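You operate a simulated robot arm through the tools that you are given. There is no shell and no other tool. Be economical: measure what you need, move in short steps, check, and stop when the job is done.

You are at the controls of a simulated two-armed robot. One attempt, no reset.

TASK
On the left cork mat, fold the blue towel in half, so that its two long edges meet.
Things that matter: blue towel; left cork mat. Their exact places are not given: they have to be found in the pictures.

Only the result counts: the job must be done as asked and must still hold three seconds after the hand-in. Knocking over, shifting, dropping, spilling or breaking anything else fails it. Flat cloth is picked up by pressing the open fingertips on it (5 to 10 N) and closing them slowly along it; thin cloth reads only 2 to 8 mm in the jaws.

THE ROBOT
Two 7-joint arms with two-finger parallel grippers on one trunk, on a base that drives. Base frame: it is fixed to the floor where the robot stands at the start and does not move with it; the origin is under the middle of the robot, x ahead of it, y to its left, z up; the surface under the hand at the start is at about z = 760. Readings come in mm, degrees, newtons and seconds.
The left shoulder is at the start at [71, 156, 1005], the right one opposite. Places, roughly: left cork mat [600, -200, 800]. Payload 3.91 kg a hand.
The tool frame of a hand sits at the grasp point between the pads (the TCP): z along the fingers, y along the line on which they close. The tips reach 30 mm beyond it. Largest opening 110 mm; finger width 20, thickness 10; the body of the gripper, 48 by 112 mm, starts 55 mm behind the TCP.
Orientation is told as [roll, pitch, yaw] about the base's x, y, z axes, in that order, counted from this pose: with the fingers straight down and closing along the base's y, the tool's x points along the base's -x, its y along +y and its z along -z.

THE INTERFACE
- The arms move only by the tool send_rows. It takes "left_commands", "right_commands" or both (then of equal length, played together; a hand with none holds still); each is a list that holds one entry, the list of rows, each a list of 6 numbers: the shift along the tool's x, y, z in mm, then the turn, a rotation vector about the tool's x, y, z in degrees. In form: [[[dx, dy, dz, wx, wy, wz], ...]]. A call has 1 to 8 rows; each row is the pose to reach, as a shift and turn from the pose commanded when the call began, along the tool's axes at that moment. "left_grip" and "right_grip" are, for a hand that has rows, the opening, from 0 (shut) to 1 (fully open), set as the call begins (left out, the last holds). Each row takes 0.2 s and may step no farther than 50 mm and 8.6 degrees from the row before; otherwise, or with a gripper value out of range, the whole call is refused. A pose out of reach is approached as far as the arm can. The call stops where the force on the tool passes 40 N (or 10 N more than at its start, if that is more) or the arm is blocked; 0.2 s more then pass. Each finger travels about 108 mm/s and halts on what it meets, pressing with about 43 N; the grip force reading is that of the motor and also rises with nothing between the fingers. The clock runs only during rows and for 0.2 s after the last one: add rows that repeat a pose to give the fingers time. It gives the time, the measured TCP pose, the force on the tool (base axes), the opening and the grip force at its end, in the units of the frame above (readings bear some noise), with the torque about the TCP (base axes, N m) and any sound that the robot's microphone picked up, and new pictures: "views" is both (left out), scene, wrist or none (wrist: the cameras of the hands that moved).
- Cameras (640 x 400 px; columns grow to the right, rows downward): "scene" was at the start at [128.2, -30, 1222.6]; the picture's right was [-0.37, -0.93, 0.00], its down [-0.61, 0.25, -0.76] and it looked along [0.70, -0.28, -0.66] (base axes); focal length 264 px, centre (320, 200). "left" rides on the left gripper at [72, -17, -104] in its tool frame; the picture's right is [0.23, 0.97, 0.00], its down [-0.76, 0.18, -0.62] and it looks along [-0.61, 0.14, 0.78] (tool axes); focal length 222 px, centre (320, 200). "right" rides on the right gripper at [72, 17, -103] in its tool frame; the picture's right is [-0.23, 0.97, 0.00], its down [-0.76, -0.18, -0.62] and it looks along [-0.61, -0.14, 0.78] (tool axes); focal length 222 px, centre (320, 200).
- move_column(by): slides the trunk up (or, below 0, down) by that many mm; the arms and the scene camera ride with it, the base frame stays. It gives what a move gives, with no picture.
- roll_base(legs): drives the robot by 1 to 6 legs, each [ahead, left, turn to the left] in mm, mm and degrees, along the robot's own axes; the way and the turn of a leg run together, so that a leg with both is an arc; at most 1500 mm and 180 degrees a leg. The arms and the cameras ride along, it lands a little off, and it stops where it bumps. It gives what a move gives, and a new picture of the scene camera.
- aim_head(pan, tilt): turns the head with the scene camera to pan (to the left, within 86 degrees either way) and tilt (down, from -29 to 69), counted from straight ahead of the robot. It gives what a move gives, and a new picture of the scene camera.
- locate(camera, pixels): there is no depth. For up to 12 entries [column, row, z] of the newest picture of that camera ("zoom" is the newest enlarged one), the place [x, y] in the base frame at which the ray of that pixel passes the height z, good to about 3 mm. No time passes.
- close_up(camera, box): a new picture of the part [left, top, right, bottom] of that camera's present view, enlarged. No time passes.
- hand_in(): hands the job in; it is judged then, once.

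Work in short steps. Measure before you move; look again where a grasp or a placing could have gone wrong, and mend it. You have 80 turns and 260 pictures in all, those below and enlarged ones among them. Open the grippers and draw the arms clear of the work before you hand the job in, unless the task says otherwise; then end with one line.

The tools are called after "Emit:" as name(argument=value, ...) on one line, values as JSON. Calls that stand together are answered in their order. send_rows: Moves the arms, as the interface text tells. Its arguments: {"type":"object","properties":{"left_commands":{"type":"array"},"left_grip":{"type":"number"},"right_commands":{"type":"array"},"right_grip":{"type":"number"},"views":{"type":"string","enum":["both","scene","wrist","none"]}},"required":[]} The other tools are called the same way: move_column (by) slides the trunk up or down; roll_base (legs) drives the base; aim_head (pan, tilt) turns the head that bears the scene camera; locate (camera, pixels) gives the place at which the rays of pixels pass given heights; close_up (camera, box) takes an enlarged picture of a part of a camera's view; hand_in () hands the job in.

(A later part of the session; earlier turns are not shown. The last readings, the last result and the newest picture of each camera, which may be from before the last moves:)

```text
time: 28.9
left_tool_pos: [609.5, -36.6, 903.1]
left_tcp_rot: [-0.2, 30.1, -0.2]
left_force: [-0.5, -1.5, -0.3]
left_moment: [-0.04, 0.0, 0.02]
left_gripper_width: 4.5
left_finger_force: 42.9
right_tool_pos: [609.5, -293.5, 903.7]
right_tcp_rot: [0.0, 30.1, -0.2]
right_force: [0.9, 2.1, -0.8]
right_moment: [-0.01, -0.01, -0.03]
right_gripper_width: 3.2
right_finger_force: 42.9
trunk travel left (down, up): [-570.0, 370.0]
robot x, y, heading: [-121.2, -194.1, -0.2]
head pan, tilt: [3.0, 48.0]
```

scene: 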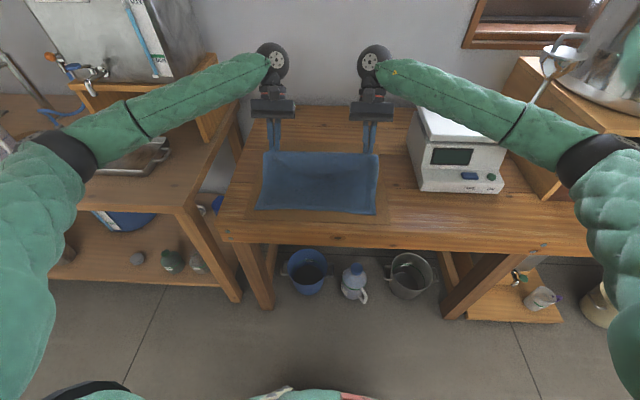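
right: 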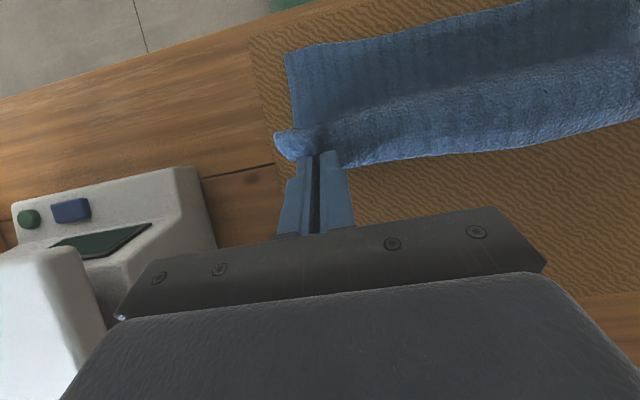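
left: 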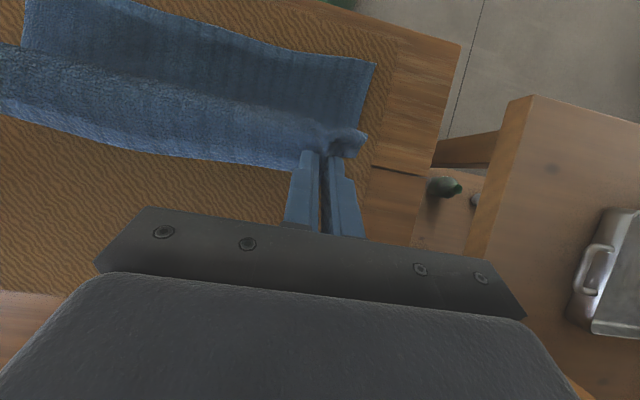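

The edge hangs well from both hands over the fold line. I continue the arc down toward the near edge, increasing the tilt to 60°.

Emit:
send_rows(left_commands=[[[17.6, 0, 16.6, 0, 6, 0], [31.5, 0, 38.2, 0, 12, 0], [39.7, 0, 66, 0, 18, 0], [41.7, 0, 95.1, 0, 24, 0], [41.3, 0, 120.7, 0, 30, 0], [41.3, 0, 120.7, 0, 30, 0]]], right_commands=[[[17.6, 0, 16.6, 0, 6, 0], [31.5, 0, 38.2, 0, 12, 0], [39.7, 0, 66, 0, 18, 0], [41.7, 0, 95.1, 0, 24, 0], [41.3, 0, 120.7, 0, 30, 0], [41.3, 0, 120.7, 0, 30, 0]]], views="both")

```text
time: 30.3
left_tool_pos: [506.0, -29.8, 827.4]
left_tcp_rot: [-1.0, 59.7, -0.7]
left_force: [0.9, -0.2, -1.5]
left_moment: [-0.03, -0.01, 0.04]
left_gripper_width: 4.3
left_finger_force: 42.8
right_tool_pos: [503.2, -286.9, 827.1]
right_tcp_rot: [-0.5, 59.4, 0.0]
right_force: [-0.3, 0.3, 0.5]
right_moment: [-0.03, -0.01, -0.02]
right_gripper_width: 3.1
right_finger_force: 43.2
trunk travel left (down, up): [-570.0, 370.0]
robot x, y, heading: [-124.1, -194.6, -0.1]
head pan, tilt: [3.0, 48.0]
```

scene: 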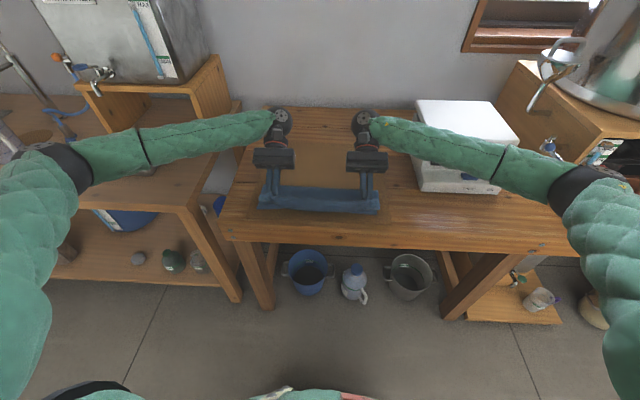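
right: 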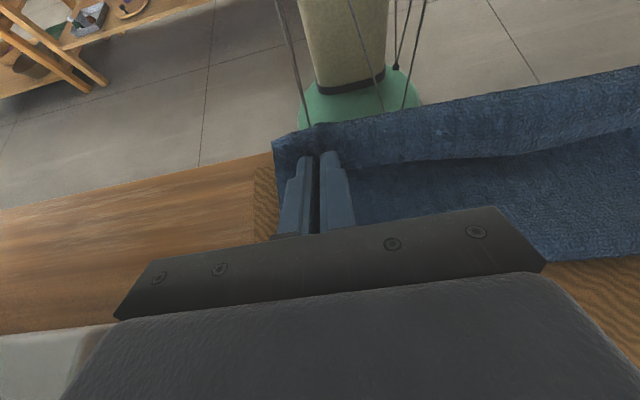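
left: 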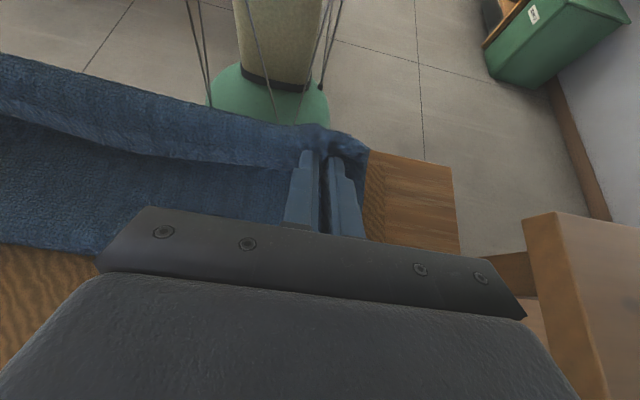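

Both hands are uniformly off by (−8, +7, +8) mm, so the left elbow is probably touching the left table again. I look there.

Emit:
aim_head(pan=40, tilt=45)

```text
time: 31.3
left_tool_pos: [513.1, -35.8, 821.6]
left_tcp_rot: [-0.4, 60.1, -0.3]
left_force: [-0.1, -1.7, 0.7]
left_moment: [-0.04, 0.0, 0.06]
left_gripper_width: 4.4
left_finger_force: 42.7
right_tool_pos: [510.7, -294.4, 818.9]
right_tcp_rot: [-0.1, 60.0, -0.3]
right_force: [-0.5, 1.4, -0.2]
right_moment: [-0.02, -0.05, -0.04]
right_gripper_width: 2.8
right_finger_force: 42.7
trunk travel left (down, up): [-570.0, 370.0]
robot x, y, heading: [-122.5, -193.1, 0.1]
head pan, tilt: [40.0, 45.0]
```

scene: 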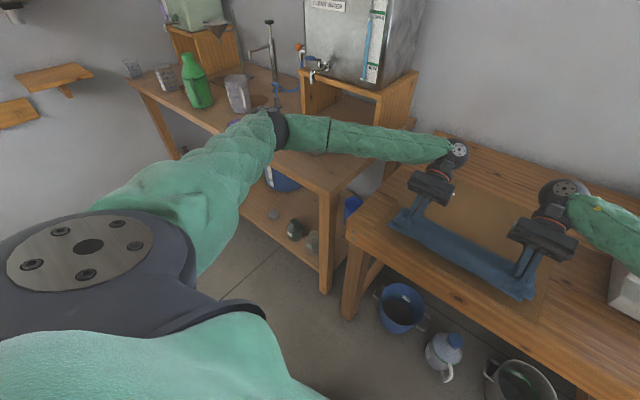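

It settled (hands at x≈512, z≈820), so it was only sway. I lower to just above the near edge: Δx −17, Δz −24.

Emit:
send_rows(left_commands=[[[-2, 0, 6, 0, 0, 0], [-5, 1, 12, 0, 0, 0], [-8, 2, 19, 0, 0, 0], [-12.3, 2, 26.7, 0, 0, 0], [-12.3, 2, 26.7, 0, 0, 0], [-12.3, 2, 26.7, 0, 0, 0]]], right_commands=[[[-2, 0, 6, 0, 0, 0], [-5, -1, 12, 0, 0, 0], [-8, -2, 19, 0, 0, 0], [-12.3, -2, 26.7, 0, 0, 0], [-12.3, -2, 26.7, 0, 0, 0], [-12.3, -2, 26.7, 0, 0, 0]]], views="wrist")

Emit:
aim_head(pan=3, tilt=55)

Emit:
close_up(camera="scene", box=[220, 80, 420, 205])

```text
time: 32.7
left_tool_pos: [496.2, -34.9, 796.5]
left_tcp_rot: [-0.4, 60.1, -0.3]
left_force: [0.2, -4.0, 0.5]
left_moment: [-0.07, 0.02, 0.12]
left_gripper_width: 4.6
left_finger_force: 42.6
right_tool_pos: [496.0, -295.1, 795.0]
right_tcp_rot: [-0.1, 60.1, -0.1]
right_force: [0.4, 3.0, 0.8]
right_moment: [0.02, -0.01, -0.1]
right_gripper_width: 3.4
right_finger_force: 43.2
trunk travel left (down, up): [-570.0, 370.0]
robot x, y, heading: [-125.1, -196.4, -0.1]
head pan, tilt: [40.0, 45.0]
```

right: 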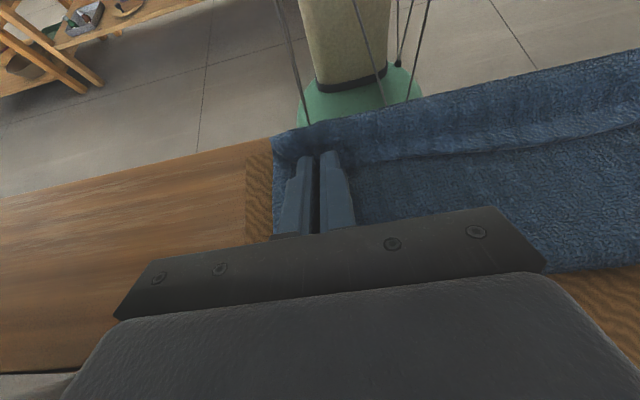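
left: 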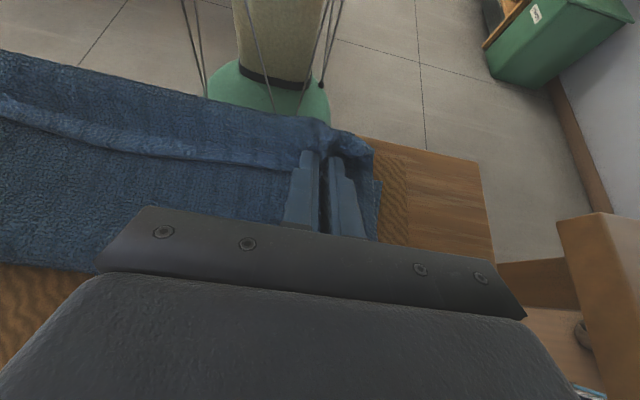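

```text
time: 33.7
left_tool_pos: [495.8, -35.2, 797.2]
left_tcp_rot: [-0.5, 60.2, -0.3]
left_force: [0.8, -3.8, 0.7]
left_moment: [-0.04, 0.04, 0.11]
left_gripper_width: 4.5
left_finger_force: 43.3
right_tool_pos: [495.8, -295.6, 794.6]
right_tcp_rot: [-0.1, 60.0, -0.1]
right_force: [0.1, 2.9, 1.3]
right_moment: [0.04, -0.02, -0.09]
right_gripper_width: 3.1
right_finger_force: 42.5
trunk travel left (down, up): [-570.0, 370.0]
robot x, y, heading: [-123.8, -195.7, -0.5]
head pan, tilt: [3.0, 55.0]
```

scene: 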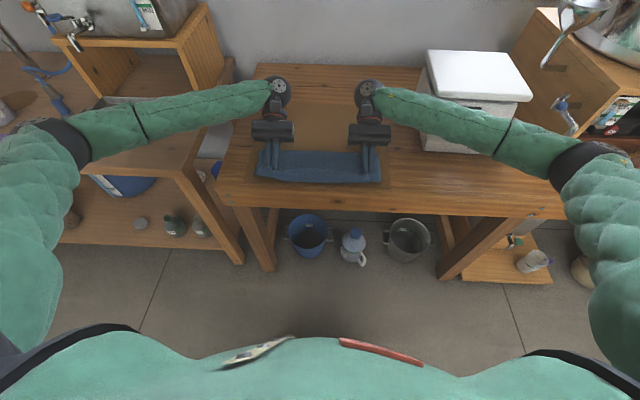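

```text
3.20 times, centred on (320, 142) of scene
```

zoom: 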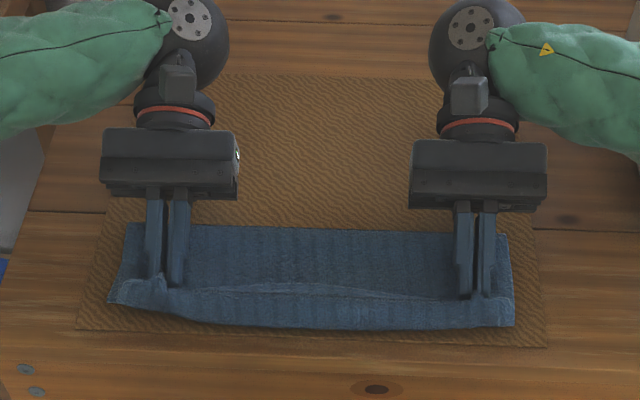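

I measure the rim positions: bottom of the front flap at zoom (510,326), (300,327), (150,312), (110,300), and fold at (300,228).

Emit:
locate(camera="zoom", pixels=[[513, 326, 768], [400, 328, 768], [300, 327, 768], [200, 320, 768], [150, 311, 768], [109, 302, 768], [130, 224, 770], [300, 228, 770], [508, 236, 770], [300, 290, 785]])

```text
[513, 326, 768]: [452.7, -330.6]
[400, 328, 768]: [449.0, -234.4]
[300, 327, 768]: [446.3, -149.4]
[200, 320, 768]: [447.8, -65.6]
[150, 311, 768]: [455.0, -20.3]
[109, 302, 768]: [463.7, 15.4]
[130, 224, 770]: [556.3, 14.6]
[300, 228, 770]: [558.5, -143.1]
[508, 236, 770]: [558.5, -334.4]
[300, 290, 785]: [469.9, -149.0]
```

The fold sits at x≈557 rather than 594, so there's a bulge or a shift; I zoom in closer.

Emit:
close_up(camera="scene", box=[245, 140, 325, 190])

Emit:
close_up(camera="scene", box=[315, 140, 395, 190])

Emit:
close_up(camera="left", box=[60, 60, 400, 272])

```text
8.00 times, centred on (285, 165) of scene
```

zoom: 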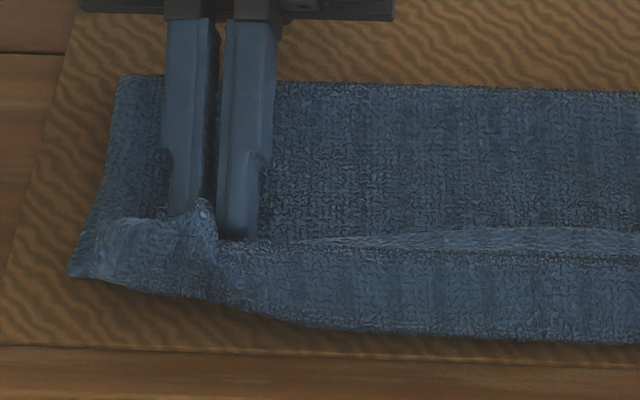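

```text
8.00 times, centred on (355, 165) of scene
```

zoom: 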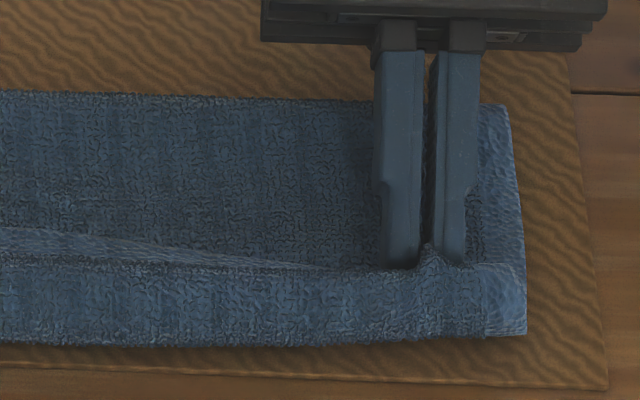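

```text
1.88 times, centred on (230, 166) of left
```

zoom: 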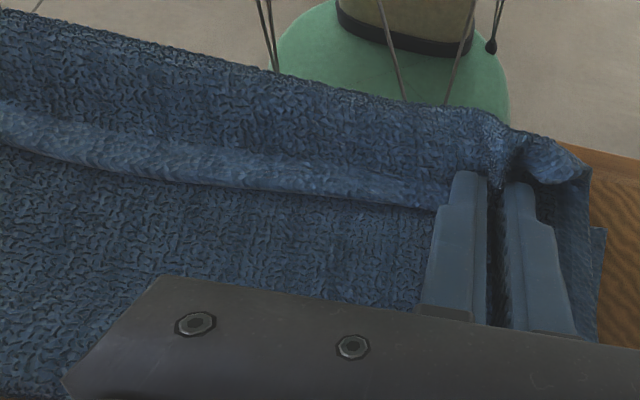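

The light hem lies flipped back on top with a bulge in front of it: my arc was too high after the apex and pulled the fold line inward to ~557. I retrace the path back to the far side to re-lay the cloth, then will fold on a lower, 45° path.

Emit:
send_rows(left_commands=[[[26.7, 0, -33.6, 0, -6, 0], [49.8, 0, -75.4, 0, -14, 0], [50.9, 0, -122.5, 0, -22, 0], [38.6, 0, -158, 0, -30, 0], [0, 0, -178, 0, -38, 0], [-42.5, 0, -183.9, 0, -46, 0], [-66.4, 0, -188.9, 0, -54, 0], [-66.4, 0, -188.9, 0, -54, 0]]], right_commands=[[[26.7, 0, -33.6, 0, -6, 0], [49.8, 0, -75.4, 0, -14, 0], [50.9, 0, -122.5, 0, -22, 0], [38.6, 0, -158, 0, -30, 0], [0, 0, -178, 0, -38, 0], [-42.5, 0, -183.9, 0, -46, 0], [-66.4, 0, -188.9, 0, -54, 0], [-66.4, 0, -188.9, 0, -54, 0]]], views="scene")

Emit:
close_up(camera="scene", box=[220, 80, 420, 205])

```text
time: 35.5
left_tool_pos: [693.2, -34.0, 831.5]
left_tcp_rot: [-0.2, 6.0, 0.0]
left_force: [0.1, -4.0, 0.1]
left_moment: [-0.12, -0.02, -0.02]
left_gripper_width: 4.3
left_finger_force: 42.9
right_tool_pos: [693.6, -296.7, 832.0]
right_tcp_rot: [0.0, 6.1, 0.2]
right_force: [0.3, 5.2, -0.7]
right_moment: [0.14, 0.03, 0.03]
right_gripper_width: 3.1
right_finger_force: 42.8
trunk travel left (down, up): [-570.0, 370.0]
robot x, y, heading: [-124.5, -192.6, -0.1]
head pan, tilt: [3.0, 55.0]
```

scene: 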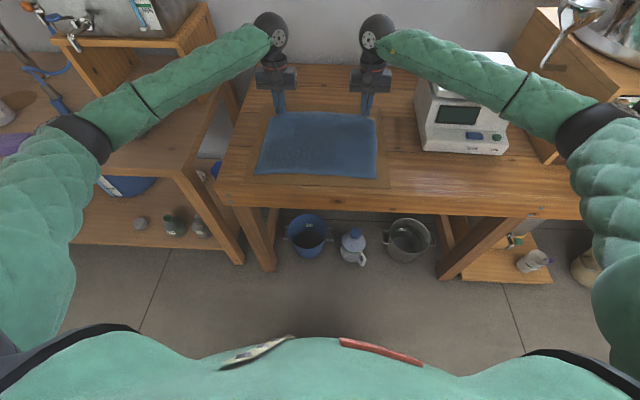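

```text
3.20 times, centred on (320, 142) of scene
```

zoom: 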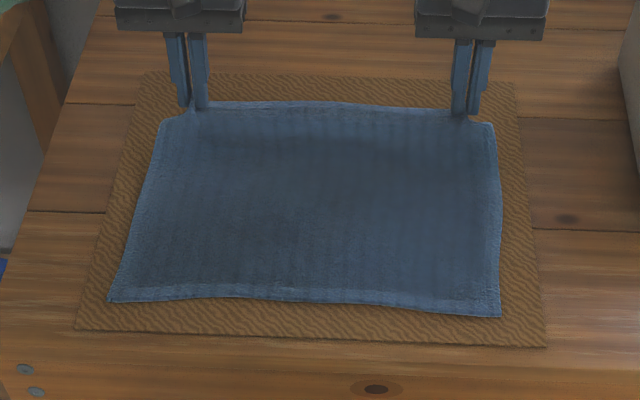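

The cloth is laid out again and the near edge looks unmoved; I verify its place.

Emit:
locate(camera="zoom", pixels=[[109, 302, 766], [200, 299, 766], [300, 300, 766], [400, 308, 766], [500, 317, 766], [130, 225, 766], [502, 225, 766]])

```text
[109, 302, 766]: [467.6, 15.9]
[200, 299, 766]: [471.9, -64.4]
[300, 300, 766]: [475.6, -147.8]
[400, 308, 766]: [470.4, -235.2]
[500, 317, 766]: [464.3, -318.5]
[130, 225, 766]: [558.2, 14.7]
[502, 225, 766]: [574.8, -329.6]
```

Near edge at x≈465–475, so the fold line is 597. I also see that the correct hand rotation is the other way (fingers turning toward +x, like turning a page). I raise along a 45° line to the apex (x 597, z≈886) while tilting to −20°.

Emit:
send_rows(left_commands=[[[13.3, 0, 0.2, 0, -6, 0], [39.8, 0, -19, 0, -11, 0], [66.2, 0, -38.1, 0, -16, 0], [91.5, 0, -55, 0, -21, 0], [113.1, 0, -68.2, 0, -26, 0], [113.1, 0, -68.2, 0, -26, 0], [113.1, 0, -68.2, 0, -26, 0]]], right_commands=[[[13.3, 0, 0.2, 0, -6, 0], [39.8, 0, -19, 0, -11, 0], [66.2, 0, -38.1, 0, -16, 0], [91.5, 0, -55, 0, -21, 0], [113.1, 0, -68.2, 0, -26, 0], [113.1, 0, -68.2, 0, -26, 0], [113.1, 0, -68.2, 0, -26, 0]]], views="both")

Emit:
close_up(camera="scene", box=[220, 80, 420, 205])

```text
time: 37.1
left_tool_pos: [588.8, -34.2, 914.7]
left_tcp_rot: [-0.2, -19.9, 0.1]
left_force: [0.1, -4.0, 0.4]
left_moment: [-0.13, 0.03, -0.06]
left_gripper_width: 4.4
left_finger_force: 43.1
right_tool_pos: [585.8, -296.9, 914.1]
right_tcp_rot: [0.0, -20.0, 0.1]
right_force: [0.4, 4.7, -0.5]
right_moment: [0.08, 0.03, 0.05]
right_gripper_width: 3.3
right_finger_force: 43.2
trunk travel left (down, up): [-570.0, 370.0]
robot x, y, heading: [-122.1, -195.1, -0.1]
head pan, tilt: [3.0, 55.0]
```

scene: 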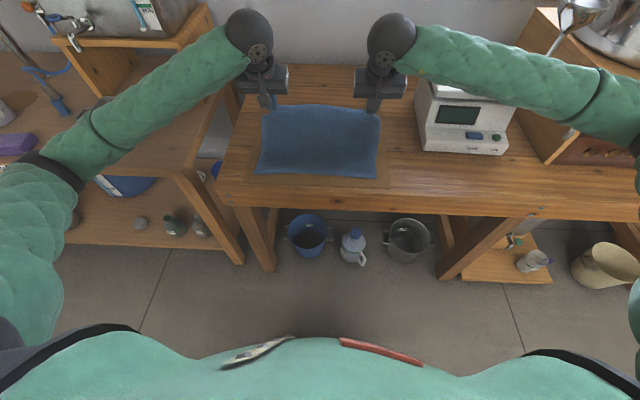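
right: 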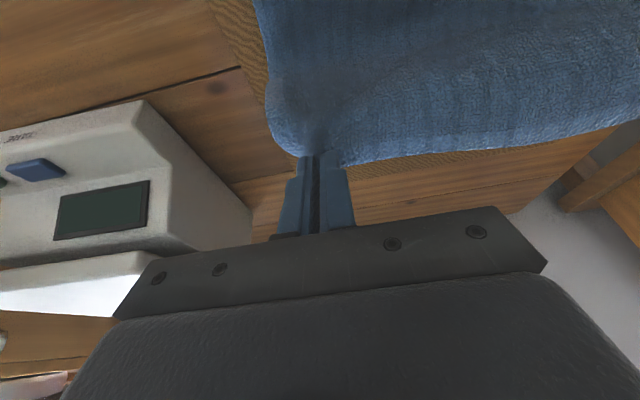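
left: 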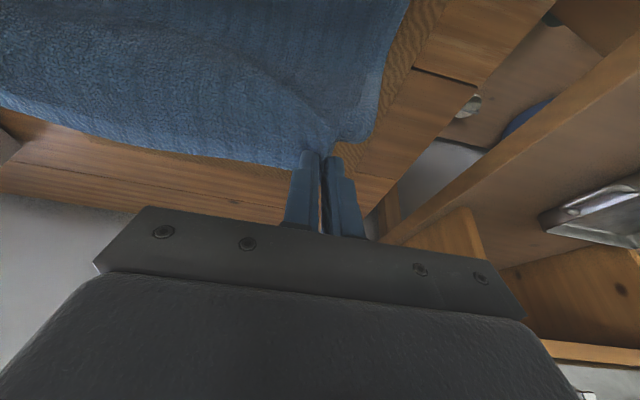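

```text
3.20 times, centred on (320, 142) of scene
```

zoom: 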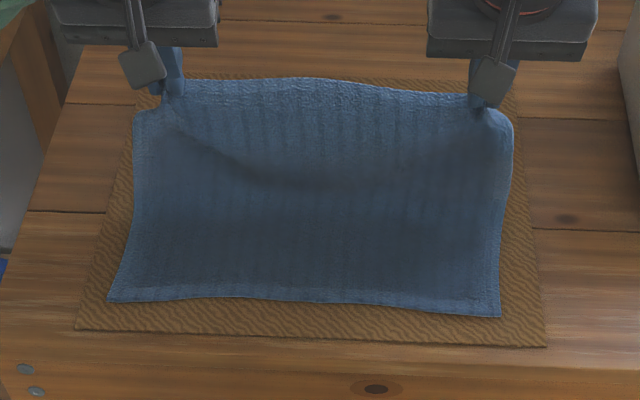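

The rim now stands upright and the lower half is unmoved. I descend along the 45° line toward the near edge, tilting to −45°.

Emit:
send_rows(left_commands=[[[12.8, 0, 4.9, 0, -2.5, 0], [25.6, 0, 9.7, 0, -5, 0], [53.6, 0, 22, 0, -10, 0], [81.5, 0, 34.5, 0, -15, 0], [109.4, 0, 47.1, 0, -20, 0], [134.3, 0, 57.9, 0, -25, 0], [134.3, 0, 57.9, 0, -25, 0], [134.3, 0, 57.9, 0, -25, 0]]], right_commands=[[[12.8, 0, 4.9, 0, -2.5, 0], [25.6, 0, 9.7, 0, -5, 0], [53.6, 0, 22, 0, -10, 0], [81.5, 0, 34.5, 0, -15, 0], [109.4, 0, 47.1, 0, -20, 0], [134.3, 0, 57.9, 0, -25, 0], [134.3, 0, 57.9, 0, -25, 0], [134.3, 0, 57.9, 0, -25, 0]]], views="both")

Emit:
close_up(camera="scene", box=[220, 80, 420, 205])

```text
time: 38.9
left_tool_pos: [480.9, -34.5, 814.0]
left_tcp_rot: [-0.3, -45.0, 0.2]
left_force: [-0.1, -3.6, -0.3]
left_moment: [-0.09, -0.03, -0.07]
left_gripper_width: 4.6
left_finger_force: 43.2
right_tool_pos: [480.0, -296.0, 812.1]
right_tcp_rot: [-0.1, -44.9, 0.0]
right_force: [0.6, 3.0, -1.0]
right_moment: [0.05, 0.01, 0.09]
right_gripper_width: 3.3
right_finger_force: 42.9
trunk travel left (down, up): [-570.0, 370.0]
robot x, y, heading: [-121.9, -193.7, -0.3]
head pan, tilt: [3.0, 55.0]
```

scene: 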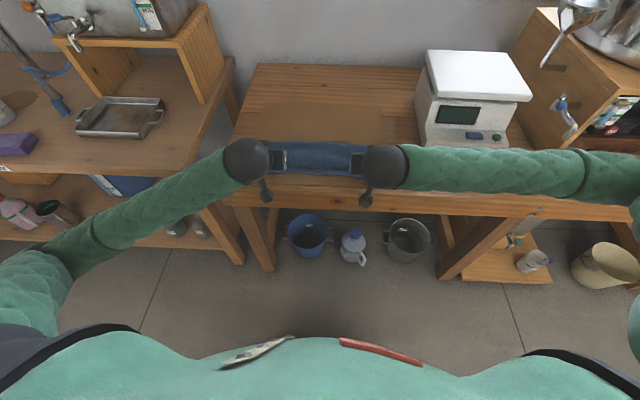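
right: 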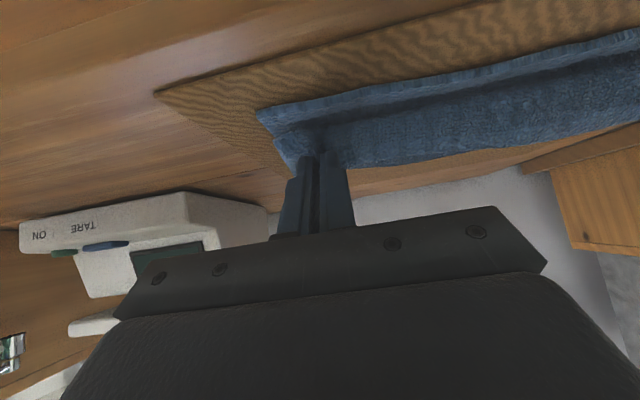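
left: 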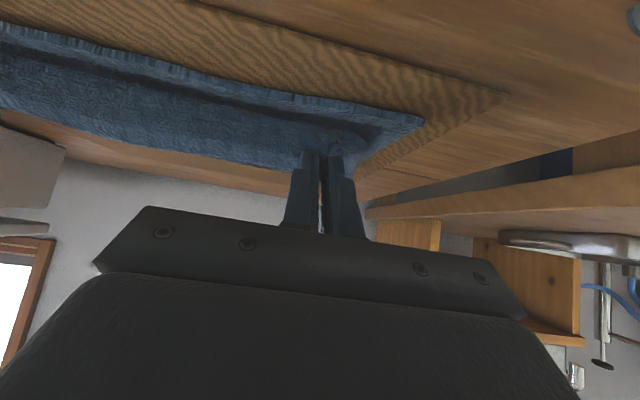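

```text
3.20 times, centred on (320, 142) of scene
```

zoom: 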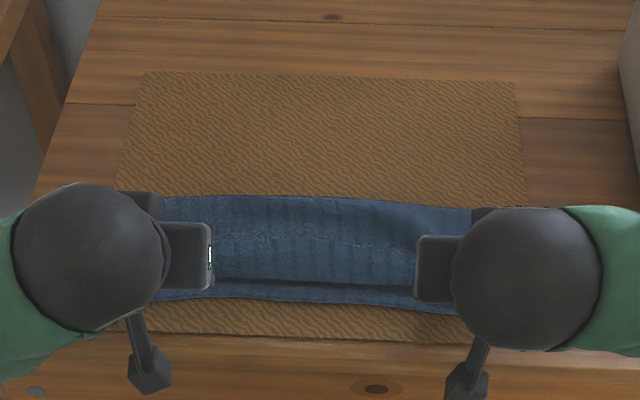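

Fold line is at the right place (zoom (300,197)) and the hands follow exactly. I lower the last bit: Δx −25, Δz −12.

Emit:
send_rows(left_commands=[[[7, 0, -3, 0, 0, 0], [14, 0, -6, 0, 0, 0], [20, 0, -8, 0, 0, 0], [26.9, 0, -9.2, 0, 0, 0], [26.9, 0, -9.2, 0, 0, 0]]], right_commands=[[[7, 0, -3, 0, 0, 0], [14, 0, -6, 0, 0, 0], [20, 0, -8, 0, 0, 0], [26.9, 0, -9.2, 0, 0, 0], [26.9, 0, -9.2, 0, 0, 0]]], views="wrist")

Emit:
close_up(camera="scene", box=[220, 100, 420, 225])

Emit:
locate(camera="zoom", pixels=[[300, 140, 770], [300, 235, 768], [300, 245, 768]])

```text
time: 40.1
left_tool_pos: [454.4, -34.2, 802.2]
left_tcp_rot: [-0.3, -44.9, 0.2]
left_force: [0.3, -4.3, 3.9]
left_moment: [-0.13, -0.09, -0.13]
left_gripper_width: 4.3
left_finger_force: 43.0
right_tool_pos: [454.8, -295.8, 799.9]
right_tcp_rot: [-0.1, -45.0, 0.0]
right_force: [1.3, 4.6, 4.5]
right_moment: [0.06, -0.1, 0.1]
right_gripper_width: 3.2
right_finger_force: 43.0
trunk travel left (down, up): [-570.0, 370.0]
robot x, y, heading: [-122.3, -195.3, -0.4]
head pan, tilt: [3.0, 55.0]
```

right: 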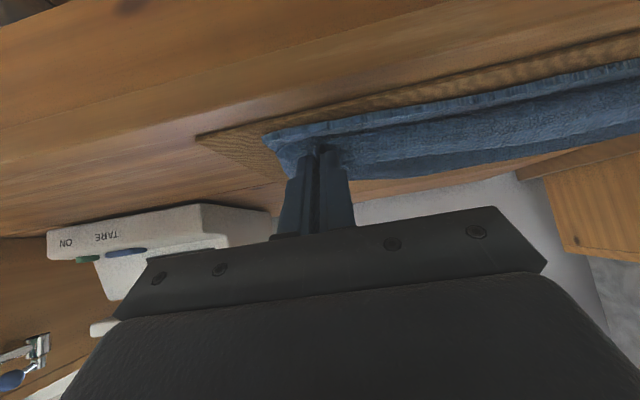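
left: 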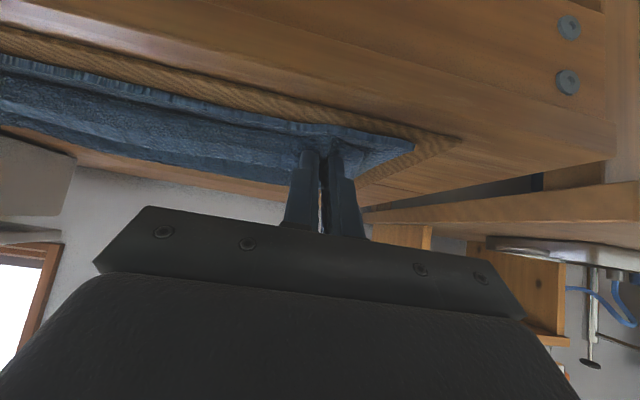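

```text
3.20 times, centred on (320, 162) of scene
```

zoom: 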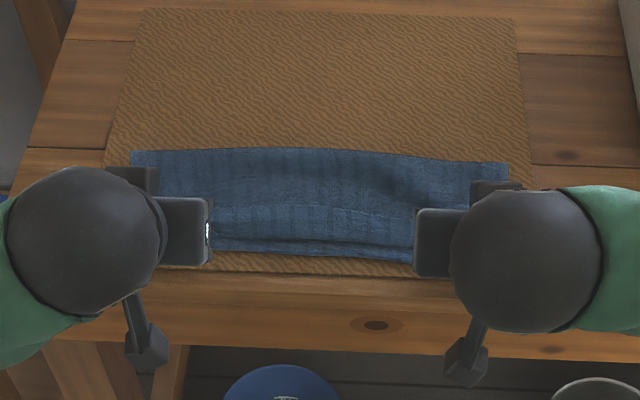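

```text
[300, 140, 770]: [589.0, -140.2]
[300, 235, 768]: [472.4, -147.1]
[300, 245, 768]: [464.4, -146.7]
```

Contact at ~4 N, rim near x≈465–472. I release gently and withdraw along the fingers.

Emit:
send_rows(left_commands=[[[0, 0, 0, 0, 0, 0], [0, 0, 0, 0, 0, 0], [0, 0, -8, 0, 0, 0], [0, 0, -20, 0, 0, 0], [-10, 0, -45, 0, 0, 0], [-30, 0, -80, 0, 0, 0]]], right_commands=[[[0, 0, 0, 0, 0, 0], [0, 0, 0, 0, 0, 0], [0, 0, -8, 0, 0, 0], [0, 0, -20, 0, 0, 0], [-10, 0, -45, 0, 0, 0], [-30, 0, -80, 0, 0, 0]]], left_grip=0.25, right_grip=0.25, views="scene")

```text
time: 41.5
left_tool_pos: [448.5, -42.2, 869.9]
left_tcp_rot: [-0.3, -44.9, 0.4]
left_force: [0.7, -0.1, -0.2]
left_moment: [0.0, -0.02, -0.02]
left_gripper_width: 27.2
left_finger_force: 0.0
left hand out of reach, approached as far as the arm can: row 5, 6
right_tool_pos: [429.7, -291.6, 875.7]
right_tcp_rot: [-0.3, -44.9, 0.0]
right_force: [0.2, 0.8, -0.9]
right_moment: [0.0, -0.01, 0.02]
right_gripper_width: 27.5
right_finger_force: 0.0
right hand out of reach, approached as far as the arm can: row 6
trunk travel left (down, up): [-570.0, 370.0]
robot x, y, heading: [-125.9, -189.8, 0.1]
head pan, tilt: [3.0, 55.0]
```

scene: 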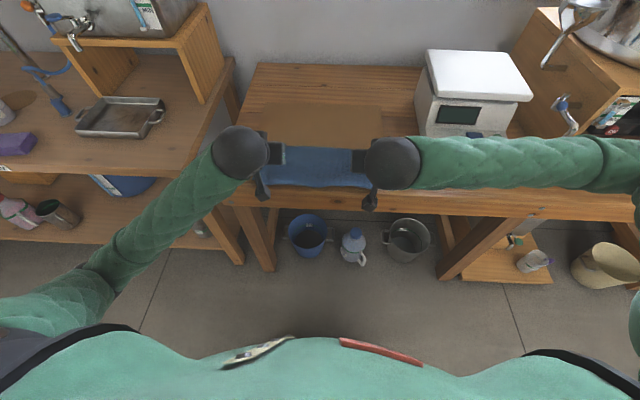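

Released. I raise both hands and rotate back to pointing down, spreading them to see the result.

Emit:
send_rows(left_commands=[[[-24.7, 10, -10.6, 0, 7.5, 0], [-49.5, 20, -21.2, 0, 15, 0], [-77.8, 35, -28.3, 0, 22.5, 0], [-102.5, 50, -31.8, 0, 30, 0], [-123.7, 65, -31.8, 0, 37.5, 0], [-141.4, 80, -28.3, 0, 45, 0], [-141.4, 80, -28.3, 0, 45, 0]]], right_commands=[[[-24.7, -10, -10.6, 0, 7.5, 0], [-49.5, -20, -21.2, 0, 15, 0], [-77.8, -35, -28.3, 0, 22.5, 0], [-102.5, -50, -31.8, 0, 30, 0], [-123.7, -65, -31.8, 0, 37.5, 0], [-141.4, -80, -28.3, 0, 45, 0], [-141.4, -80, -28.3, 0, 45, 0]]], views="both")

Emit:
close_up(camera="scene", box=[230, 120, 400, 226])

```text
time: 43.1
left_tool_pos: [529.3, 41.6, 989.9]
left_tcp_rot: [-0.1, 0.2, 0.1]
left_force: [0.4, 0.3, -0.4]
left_moment: [0.02, 0.02, 0.02]
left_gripper_width: 27.5
left_finger_force: 0.0
right_tool_pos: [509.3, -371.7, 993.6]
right_tcp_rot: [0.0, 0.1, 0.0]
right_force: [0.2, -0.6, -0.1]
right_moment: [0.02, -0.03, -0.03]
right_gripper_width: 27.7
right_finger_force: 0.1
trunk travel left (down, up): [-570.0, 370.0]
robot x, y, heading: [-123.4, -194.2, -0.1]
head pan, tilt: [3.0, 55.0]
```

scene: 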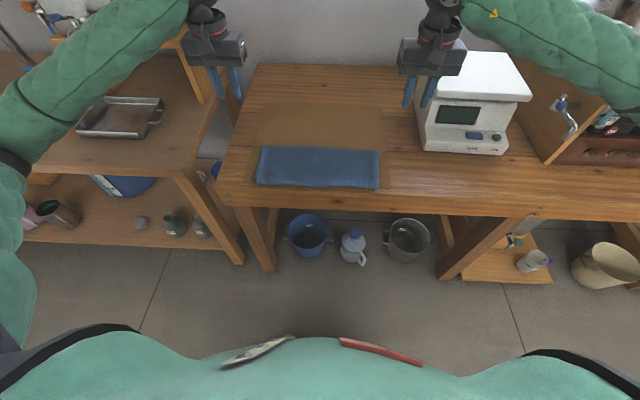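
right: 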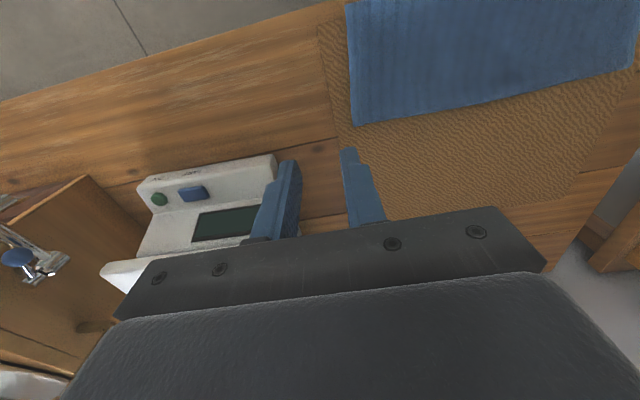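
left: 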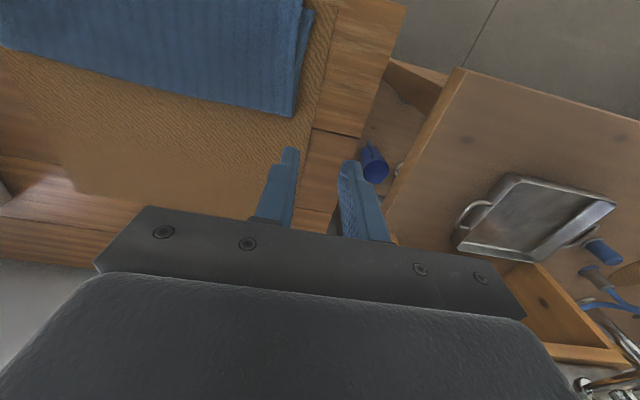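

```text
3.76 times, centred on (315, 173) of scene
```

zoom: 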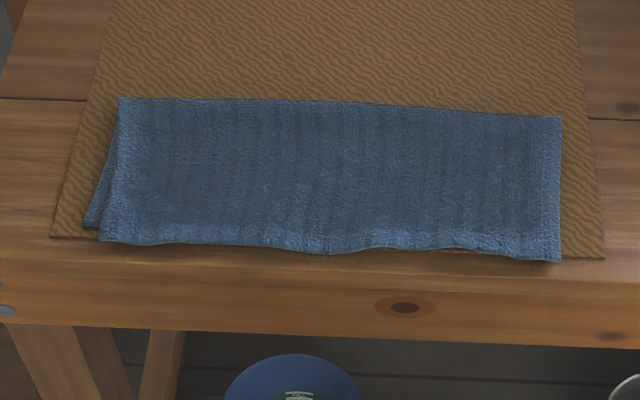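

A flat, tidy fold, but the upper rim overshoots the lower edge somewhat. I measure: upper rim, lower left corner at zoom (85,225), and the fold line.

Emit:
locate(camera="zoom", pixels=[[100, 240, 769], [200, 243, 769], [320, 254, 769], [440, 248, 769], [560, 262, 769], [84, 226, 766], [120, 97, 770], [340, 102, 770], [561, 117, 770]])

Emit:
close_up(camera="scene", box=[240, 165, 320, 215])

Emit:
close_up(camera="scene", box=[310, 165, 390, 215])

```text
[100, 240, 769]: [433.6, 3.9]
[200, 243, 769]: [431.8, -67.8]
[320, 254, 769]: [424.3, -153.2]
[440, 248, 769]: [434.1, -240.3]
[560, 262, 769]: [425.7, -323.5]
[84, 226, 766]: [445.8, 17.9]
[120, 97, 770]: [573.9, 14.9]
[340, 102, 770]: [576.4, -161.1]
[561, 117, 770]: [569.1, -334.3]
```

```text
8.00 times, centred on (280, 190) of scene
```

zoom: 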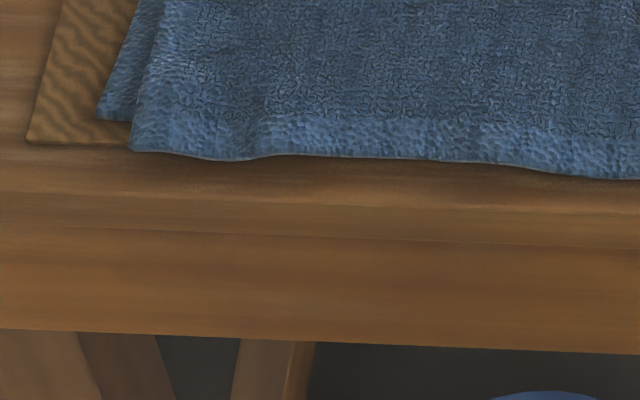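

```text
8.00 times, centred on (350, 190) of scene
```

zoom: 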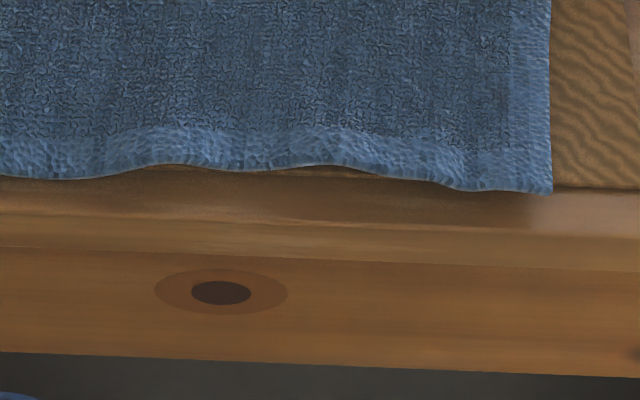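

The lower edge is at x≈446 and the upper rim at ≈430 – about 16 mm too far, and just past the mat. I will re-pinch only the overhanging rim near both corners and move it back; first hover over it.

Emit:
send_rows(left_commands=[[[20, -15, 30, 0, 0, 0], [40, -30, 60, 0, 0, 0], [60, -45, 90, 0, 0, 0], [80, -60, 120, 0, 0, 0], [93, -70, 150, 0, 0, 0], [93, -70, 150, 0, 0, 0]]], right_commands=[[[16, 15, 30, 0, 0, 0], [32, 30, 60, 0, 0, 0], [48, 45, 90, 0, 0, 0], [64, 60, 120, 0, 0, 0], [77, 74, 153, 0, 0, 0], [77, 74, 153, 0, 0, 0]]], left_grip=0.38, right_grip=0.38, views="both")

```text
time: 44.5
left_tool_pos: [435.9, -30.6, 840.1]
left_tcp_rot: [-0.3, 0.1, 0.1]
left_force: [0.2, 1.4, 0.6]
left_moment: [0.01, 0.0, 0.01]
left_gripper_width: 41.5
left_finger_force: 0.1
right_tool_pos: [433.9, -296.3, 842.1]
right_tcp_rot: [0.0, 0.0, 0.1]
right_force: [-0.2, 0.8, -0.5]
right_moment: [0.0, -0.01, -0.01]
right_gripper_width: 41.9
right_finger_force: 0.1
trunk travel left (down, up): [-570.0, 370.0]
robot x, y, heading: [-121.2, -193.2, -0.4]
head pan, tilt: [3.0, 55.0]
```

scene: 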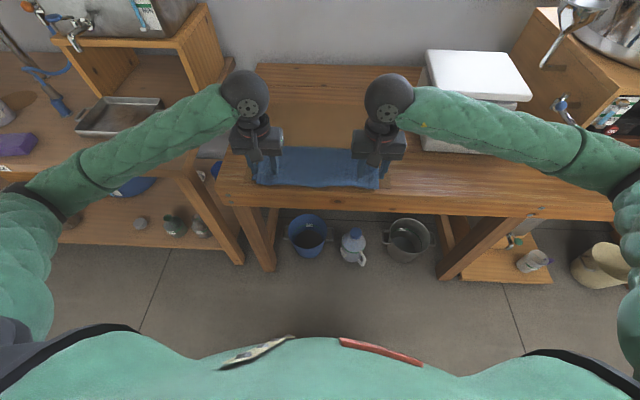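
right: 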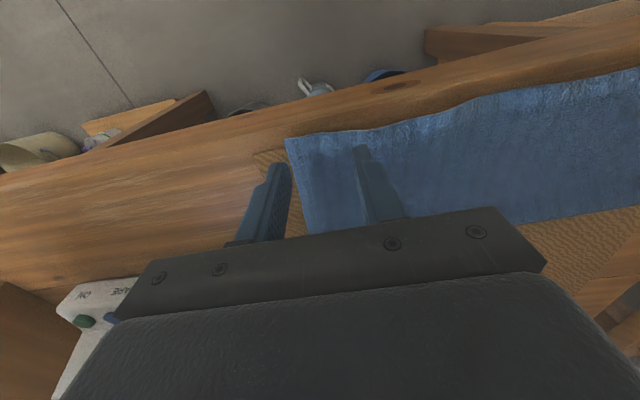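
left: 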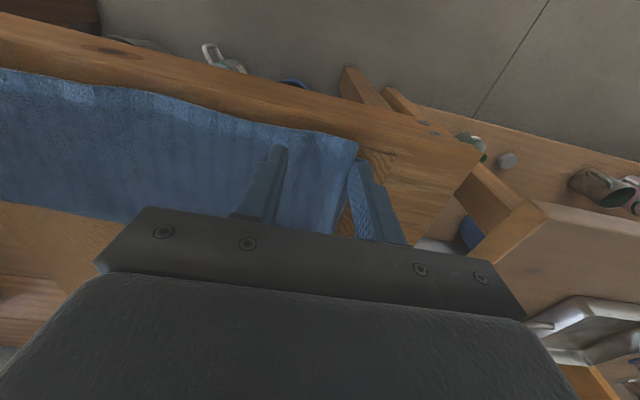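

I measure the rim again from the wrist cameras (right corner (286,138); left corner (358,143)), and look at the left one closely.

Emit:
locate(camera="right", pixels=[[286, 139, 767], [360, 131, 767], [450, 104, 767], [308, 232, 770], [253, 153, 762]])

Emit:
locate(camera="left", pixels=[[358, 143, 767], [290, 126, 767], [200, 109, 767], [130, 220, 770], [394, 152, 762]])

Emit:
close_up(camera="left", box=[220, 90, 440, 228])

Emit:
close_up(camera="right", box=[220, 100, 440, 238])

```text
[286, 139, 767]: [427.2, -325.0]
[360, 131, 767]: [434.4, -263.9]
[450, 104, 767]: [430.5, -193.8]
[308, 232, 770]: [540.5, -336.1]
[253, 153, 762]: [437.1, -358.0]
```

```text
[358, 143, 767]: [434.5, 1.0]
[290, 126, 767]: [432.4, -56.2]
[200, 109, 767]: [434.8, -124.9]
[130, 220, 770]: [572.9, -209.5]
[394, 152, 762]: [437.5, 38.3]
```

```text
2.90 times, centred on (330, 159) of left
```

zoom: 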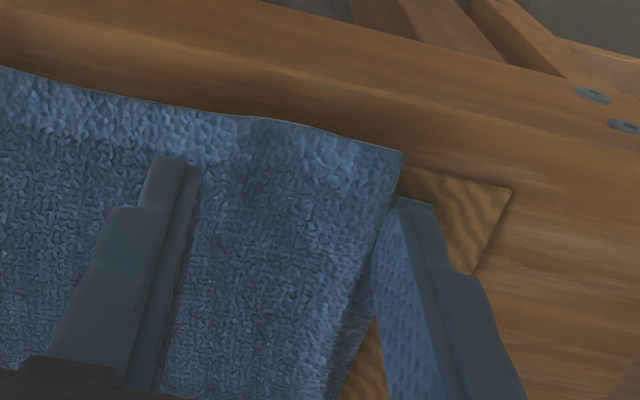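

```text
2.90 times, centred on (330, 169) of right
```

zoom: 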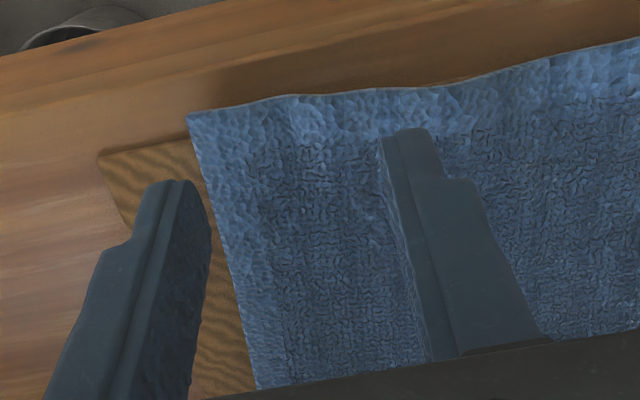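

Rim 434 (left) / 428 (right), mat edge 437. I shift each hand inward ~6 mm and descend to contact.

Emit:
send_rows(left_commands=[[[0, -5, 15, 0, 0, 0], [0, -5, 30, 0, 0, 0], [0, -5, 38, 0, 0, 0], [0, -5, 42, 0, 0, 0], [0, -5, 44, 0, 0, 0], [0, -5, 45, 0, 0, 0]]], right_commands=[[[0, 6, 15, 0, 0, 0], [0, 6, 30, 0, 0, 0], [0, 6, 38, 0, 0, 0], [0, 6, 42, 0, 0, 0], [0, 6, 44, 0, 0, 0], [0, 6, 45.5, 0, 0, 0]]], views="none")

```text
time: 45.9
left_tool_pos: [435.6, -36.3, 797.6]
left_tcp_rot: [-0.2, 0.0, 0.1]
left_force: [6.5, 1.9, 17.9]
left_moment: [0.46, -0.33, -0.1]
left_gripper_width: 42.4
left_finger_force: 0.5
right_tool_pos: [433.6, -291.1, 796.7]
right_tcp_rot: [0.0, -0.1, 0.0]
right_force: [2.9, 1.1, 13.9]
right_moment: [-0.14, -0.22, 0.06]
right_gripper_width: 41.4
right_finger_force: 0.1
trunk travel left (down, up): [-570.0, 370.0]
robot x, y, heading: [-123.7, -192.4, -0.3]
head pan, tilt: [3.0, 55.0]
```

Left 18 N, right 14 N; I ease off ~1 mm and close in steps.

Emit:
send_rows(left_commands=[[[0, 0, -1.2, 0, 0, 0], [0, 0, -1.2, 0, 0, 0]]], right_commands=[[[0, 0, -0.6, 0, 0, 0], [0, 0, -0.6, 0, 0, 0]]], left_grip=0.3, right_grip=0.3, views="none")

Emit:
send_rows(left_commands=[[[0, 0, 0, 0, 0, 0], [0, 0, 0, 0, 0, 0]]], right_commands=[[[0, 0, 0, 0, 0, 0], [0, 0, 0, 0, 0, 0]]], left_grip=0.2, right_grip=0.2, views="wrist")

```text
time: 46.5
left_tool_pos: [434.6, -36.3, 797.4]
left_tcp_rot: [-0.2, 0.1, 0.0]
left_force: [-0.2, -5.9, 17.9]
left_moment: [0.16, -0.17, -0.04]
left_gripper_width: 30.8
left_finger_force: 0.0
right_tool_pos: [432.7, -292.5, 796.9]
right_tcp_rot: [0.0, -0.1, -0.1]
right_force: [-1.8, 2.9, 12.4]
right_moment: [-0.08, -0.07, 0.02]
right_gripper_width: 31.4
right_finger_force: 0.1
trunk travel left (down, up): [-570.0, 370.0]
robot x, y, heading: [-123.7, -196.1, -0.3]
head pan, tilt: [3.0, 55.0]
```

```text
time: 47.1
left_tool_pos: [434.3, -36.6, 796.9]
left_tcp_rot: [-0.2, 0.1, 0.0]
left_force: [0.1, -3.8, 18.1]
left_moment: [0.08, -0.19, -0.03]
left_gripper_width: 19.7
left_finger_force: 0.1
right_tool_pos: [432.7, -291.5, 797.6]
right_tcp_rot: [0.0, -0.1, 0.0]
right_force: [-0.4, 3.2, 12.5]
right_moment: [-0.02, -0.08, 0.03]
right_gripper_width: 20.6
right_finger_force: 0.0
trunk travel left (down, up): [-570.0, 370.0]
robot x, y, heading: [-125.3, -194.7, -0.1]
head pan, tilt: [3.0, 55.0]
```

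right: 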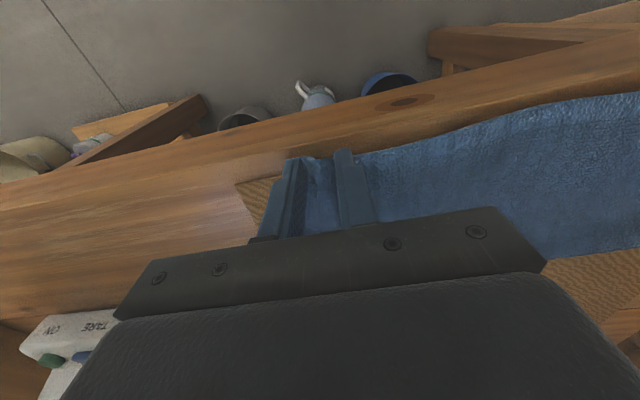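
left: 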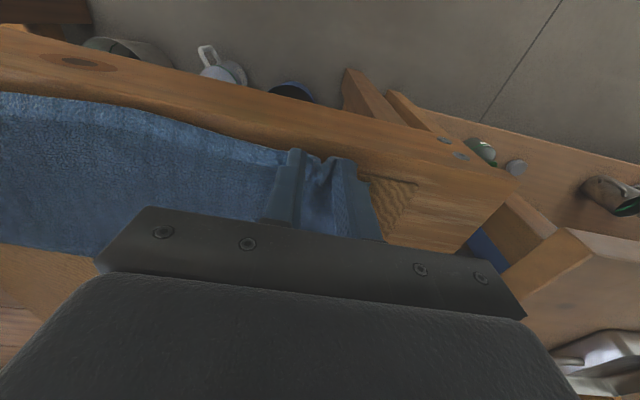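

Cloth is bunching in both. Easing the left 1 mm more, I close fully.

Emit:
send_rows(left_commands=[[[0, 0, -1, 0, 0, 0], [0, 0, -1, 0, 0, 0]]], right_commands=[[[0, 0, -0.4, 0, 0, 0], [0, 0, -0.4, 0, 0, 0]]], left_grip=0.11, right_grip=0.11, views="none")

Emit:
send_rows(left_commands=[[[0, 0, 0, 0, 0, 0], [0, 0, 0, 0, 0, 0], [0, 0, 0, 0, 0, 0]]], right_commands=[[[0, 0, 0, 0, 0, 0], [0, 0, 0, 0, 0, 0], [0, 0, 0, 0, 0, 0]]], left_grip=0, right_grip=0, views="none")

Emit:
send_rows(left_commands=[[[0, 0, -10, 0, 0, 0], [0, 0, -20, 0, 0, 0], [-4, 0, -30, 0, 0, 0], [-8, 0, -35, 0, 0, 0], [-8, 0, -35, 0, 0, 0]]], right_commands=[[[0, 0, -10, 0, 0, 0], [0, 0, -20, 0, 0, 0], [-4, 0, -30, 0, 0, 0], [-8, 0, -35, 0, 0, 0], [-8, 0, -35, 0, 0, 0]]], views="both")

Emit:
close_up(camera="scene", box=[230, 110, 400, 216])

```text
time: 47.7
left_tool_pos: [434.7, -36.0, 795.9]
left_tcp_rot: [-0.2, 0.1, 0.0]
left_force: [2.1, -2.5, 9.9]
left_moment: [0.03, -0.11, -0.03]
left_gripper_width: 11.7
left_finger_force: 0.1
right_tool_pos: [433.1, -290.9, 797.2]
right_tcp_rot: [0.1, -0.2, 0.1]
right_force: [-3.3, 2.8, 15.0]
right_moment: [0.03, -0.04, -0.02]
right_gripper_width: 12.0
right_finger_force: 0.0
trunk travel left (down, up): [-570.0, 370.0]
robot x, y, heading: [-124.6, -193.9, -0.4]
head pan, tilt: [3.0, 55.0]
```

```text
time: 48.5
left_tool_pos: [434.8, -36.6, 797.0]
left_tcp_rot: [-0.2, 0.1, 0.0]
left_force: [-0.2, -3.4, 8.3]
left_moment: [-0.06, -0.04, 0.03]
left_gripper_width: 3.8
left_finger_force: 43.0
right_tool_pos: [432.6, -291.3, 798.0]
right_tcp_rot: [-0.1, -0.1, 0.0]
right_force: [-0.9, 2.8, 15.6]
right_moment: [0.0, -0.12, 0.03]
right_gripper_width: 4.6
right_finger_force: 42.8
trunk travel left (down, up): [-570.0, 370.0]
robot x, y, heading: [-122.6, -195.0, -0.6]
head pan, tilt: [3.0, 55.0]
```

```text
time: 49.7
left_tool_pos: [443.5, -35.2, 831.5]
left_tcp_rot: [-0.2, 0.2, 0.1]
left_force: [-0.2, -4.7, -0.6]
left_moment: [-0.18, -0.01, -0.02]
left_gripper_width: 3.9
left_finger_force: 42.8
right_tool_pos: [441.2, -291.2, 830.7]
right_tcp_rot: [0.0, 0.0, 0.1]
right_force: [-0.4, 5.3, -0.1]
right_moment: [0.19, 0.04, 0.06]
right_gripper_width: 4.4
right_finger_force: 43.2
trunk travel left (down, up): [-570.0, 370.0]
robot x, y, heading: [-124.7, -194.0, -0.2]
head pan, tilt: [3.0, 55.0]
```

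scene: 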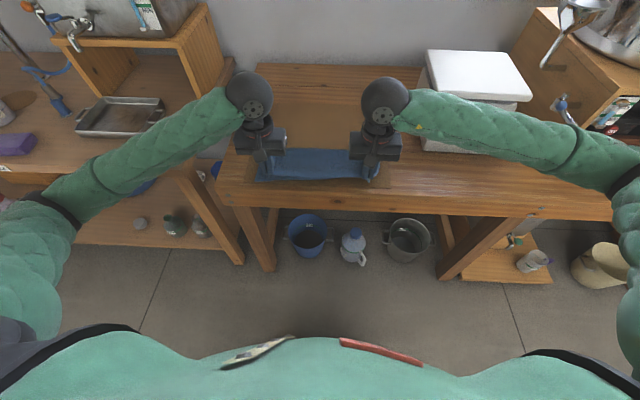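
right: 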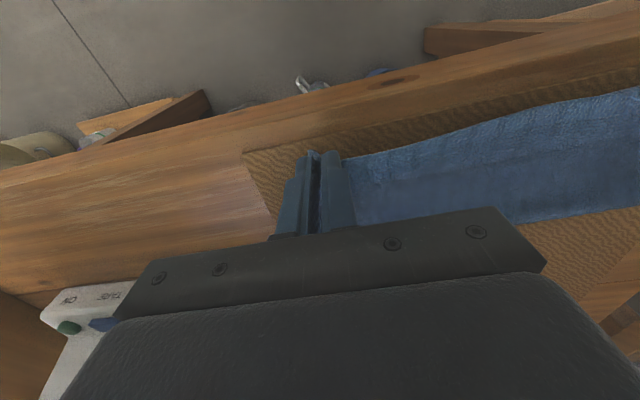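
left: 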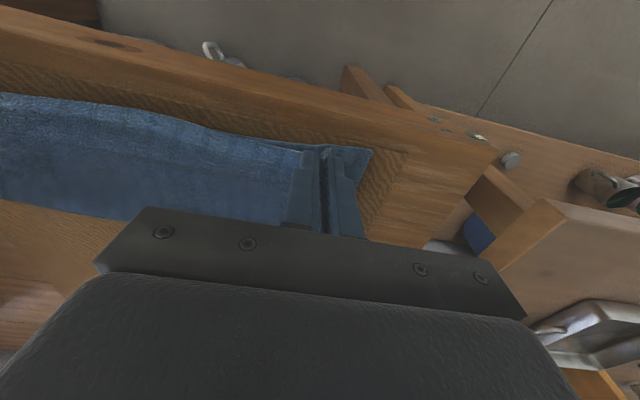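

```text
3.76 times, centred on (315, 163) of scene
```

zoom: 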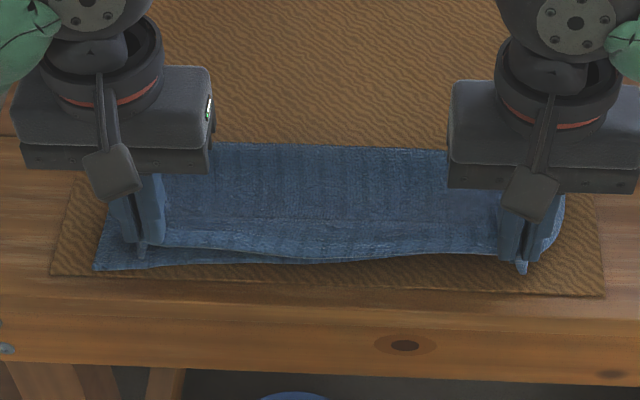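

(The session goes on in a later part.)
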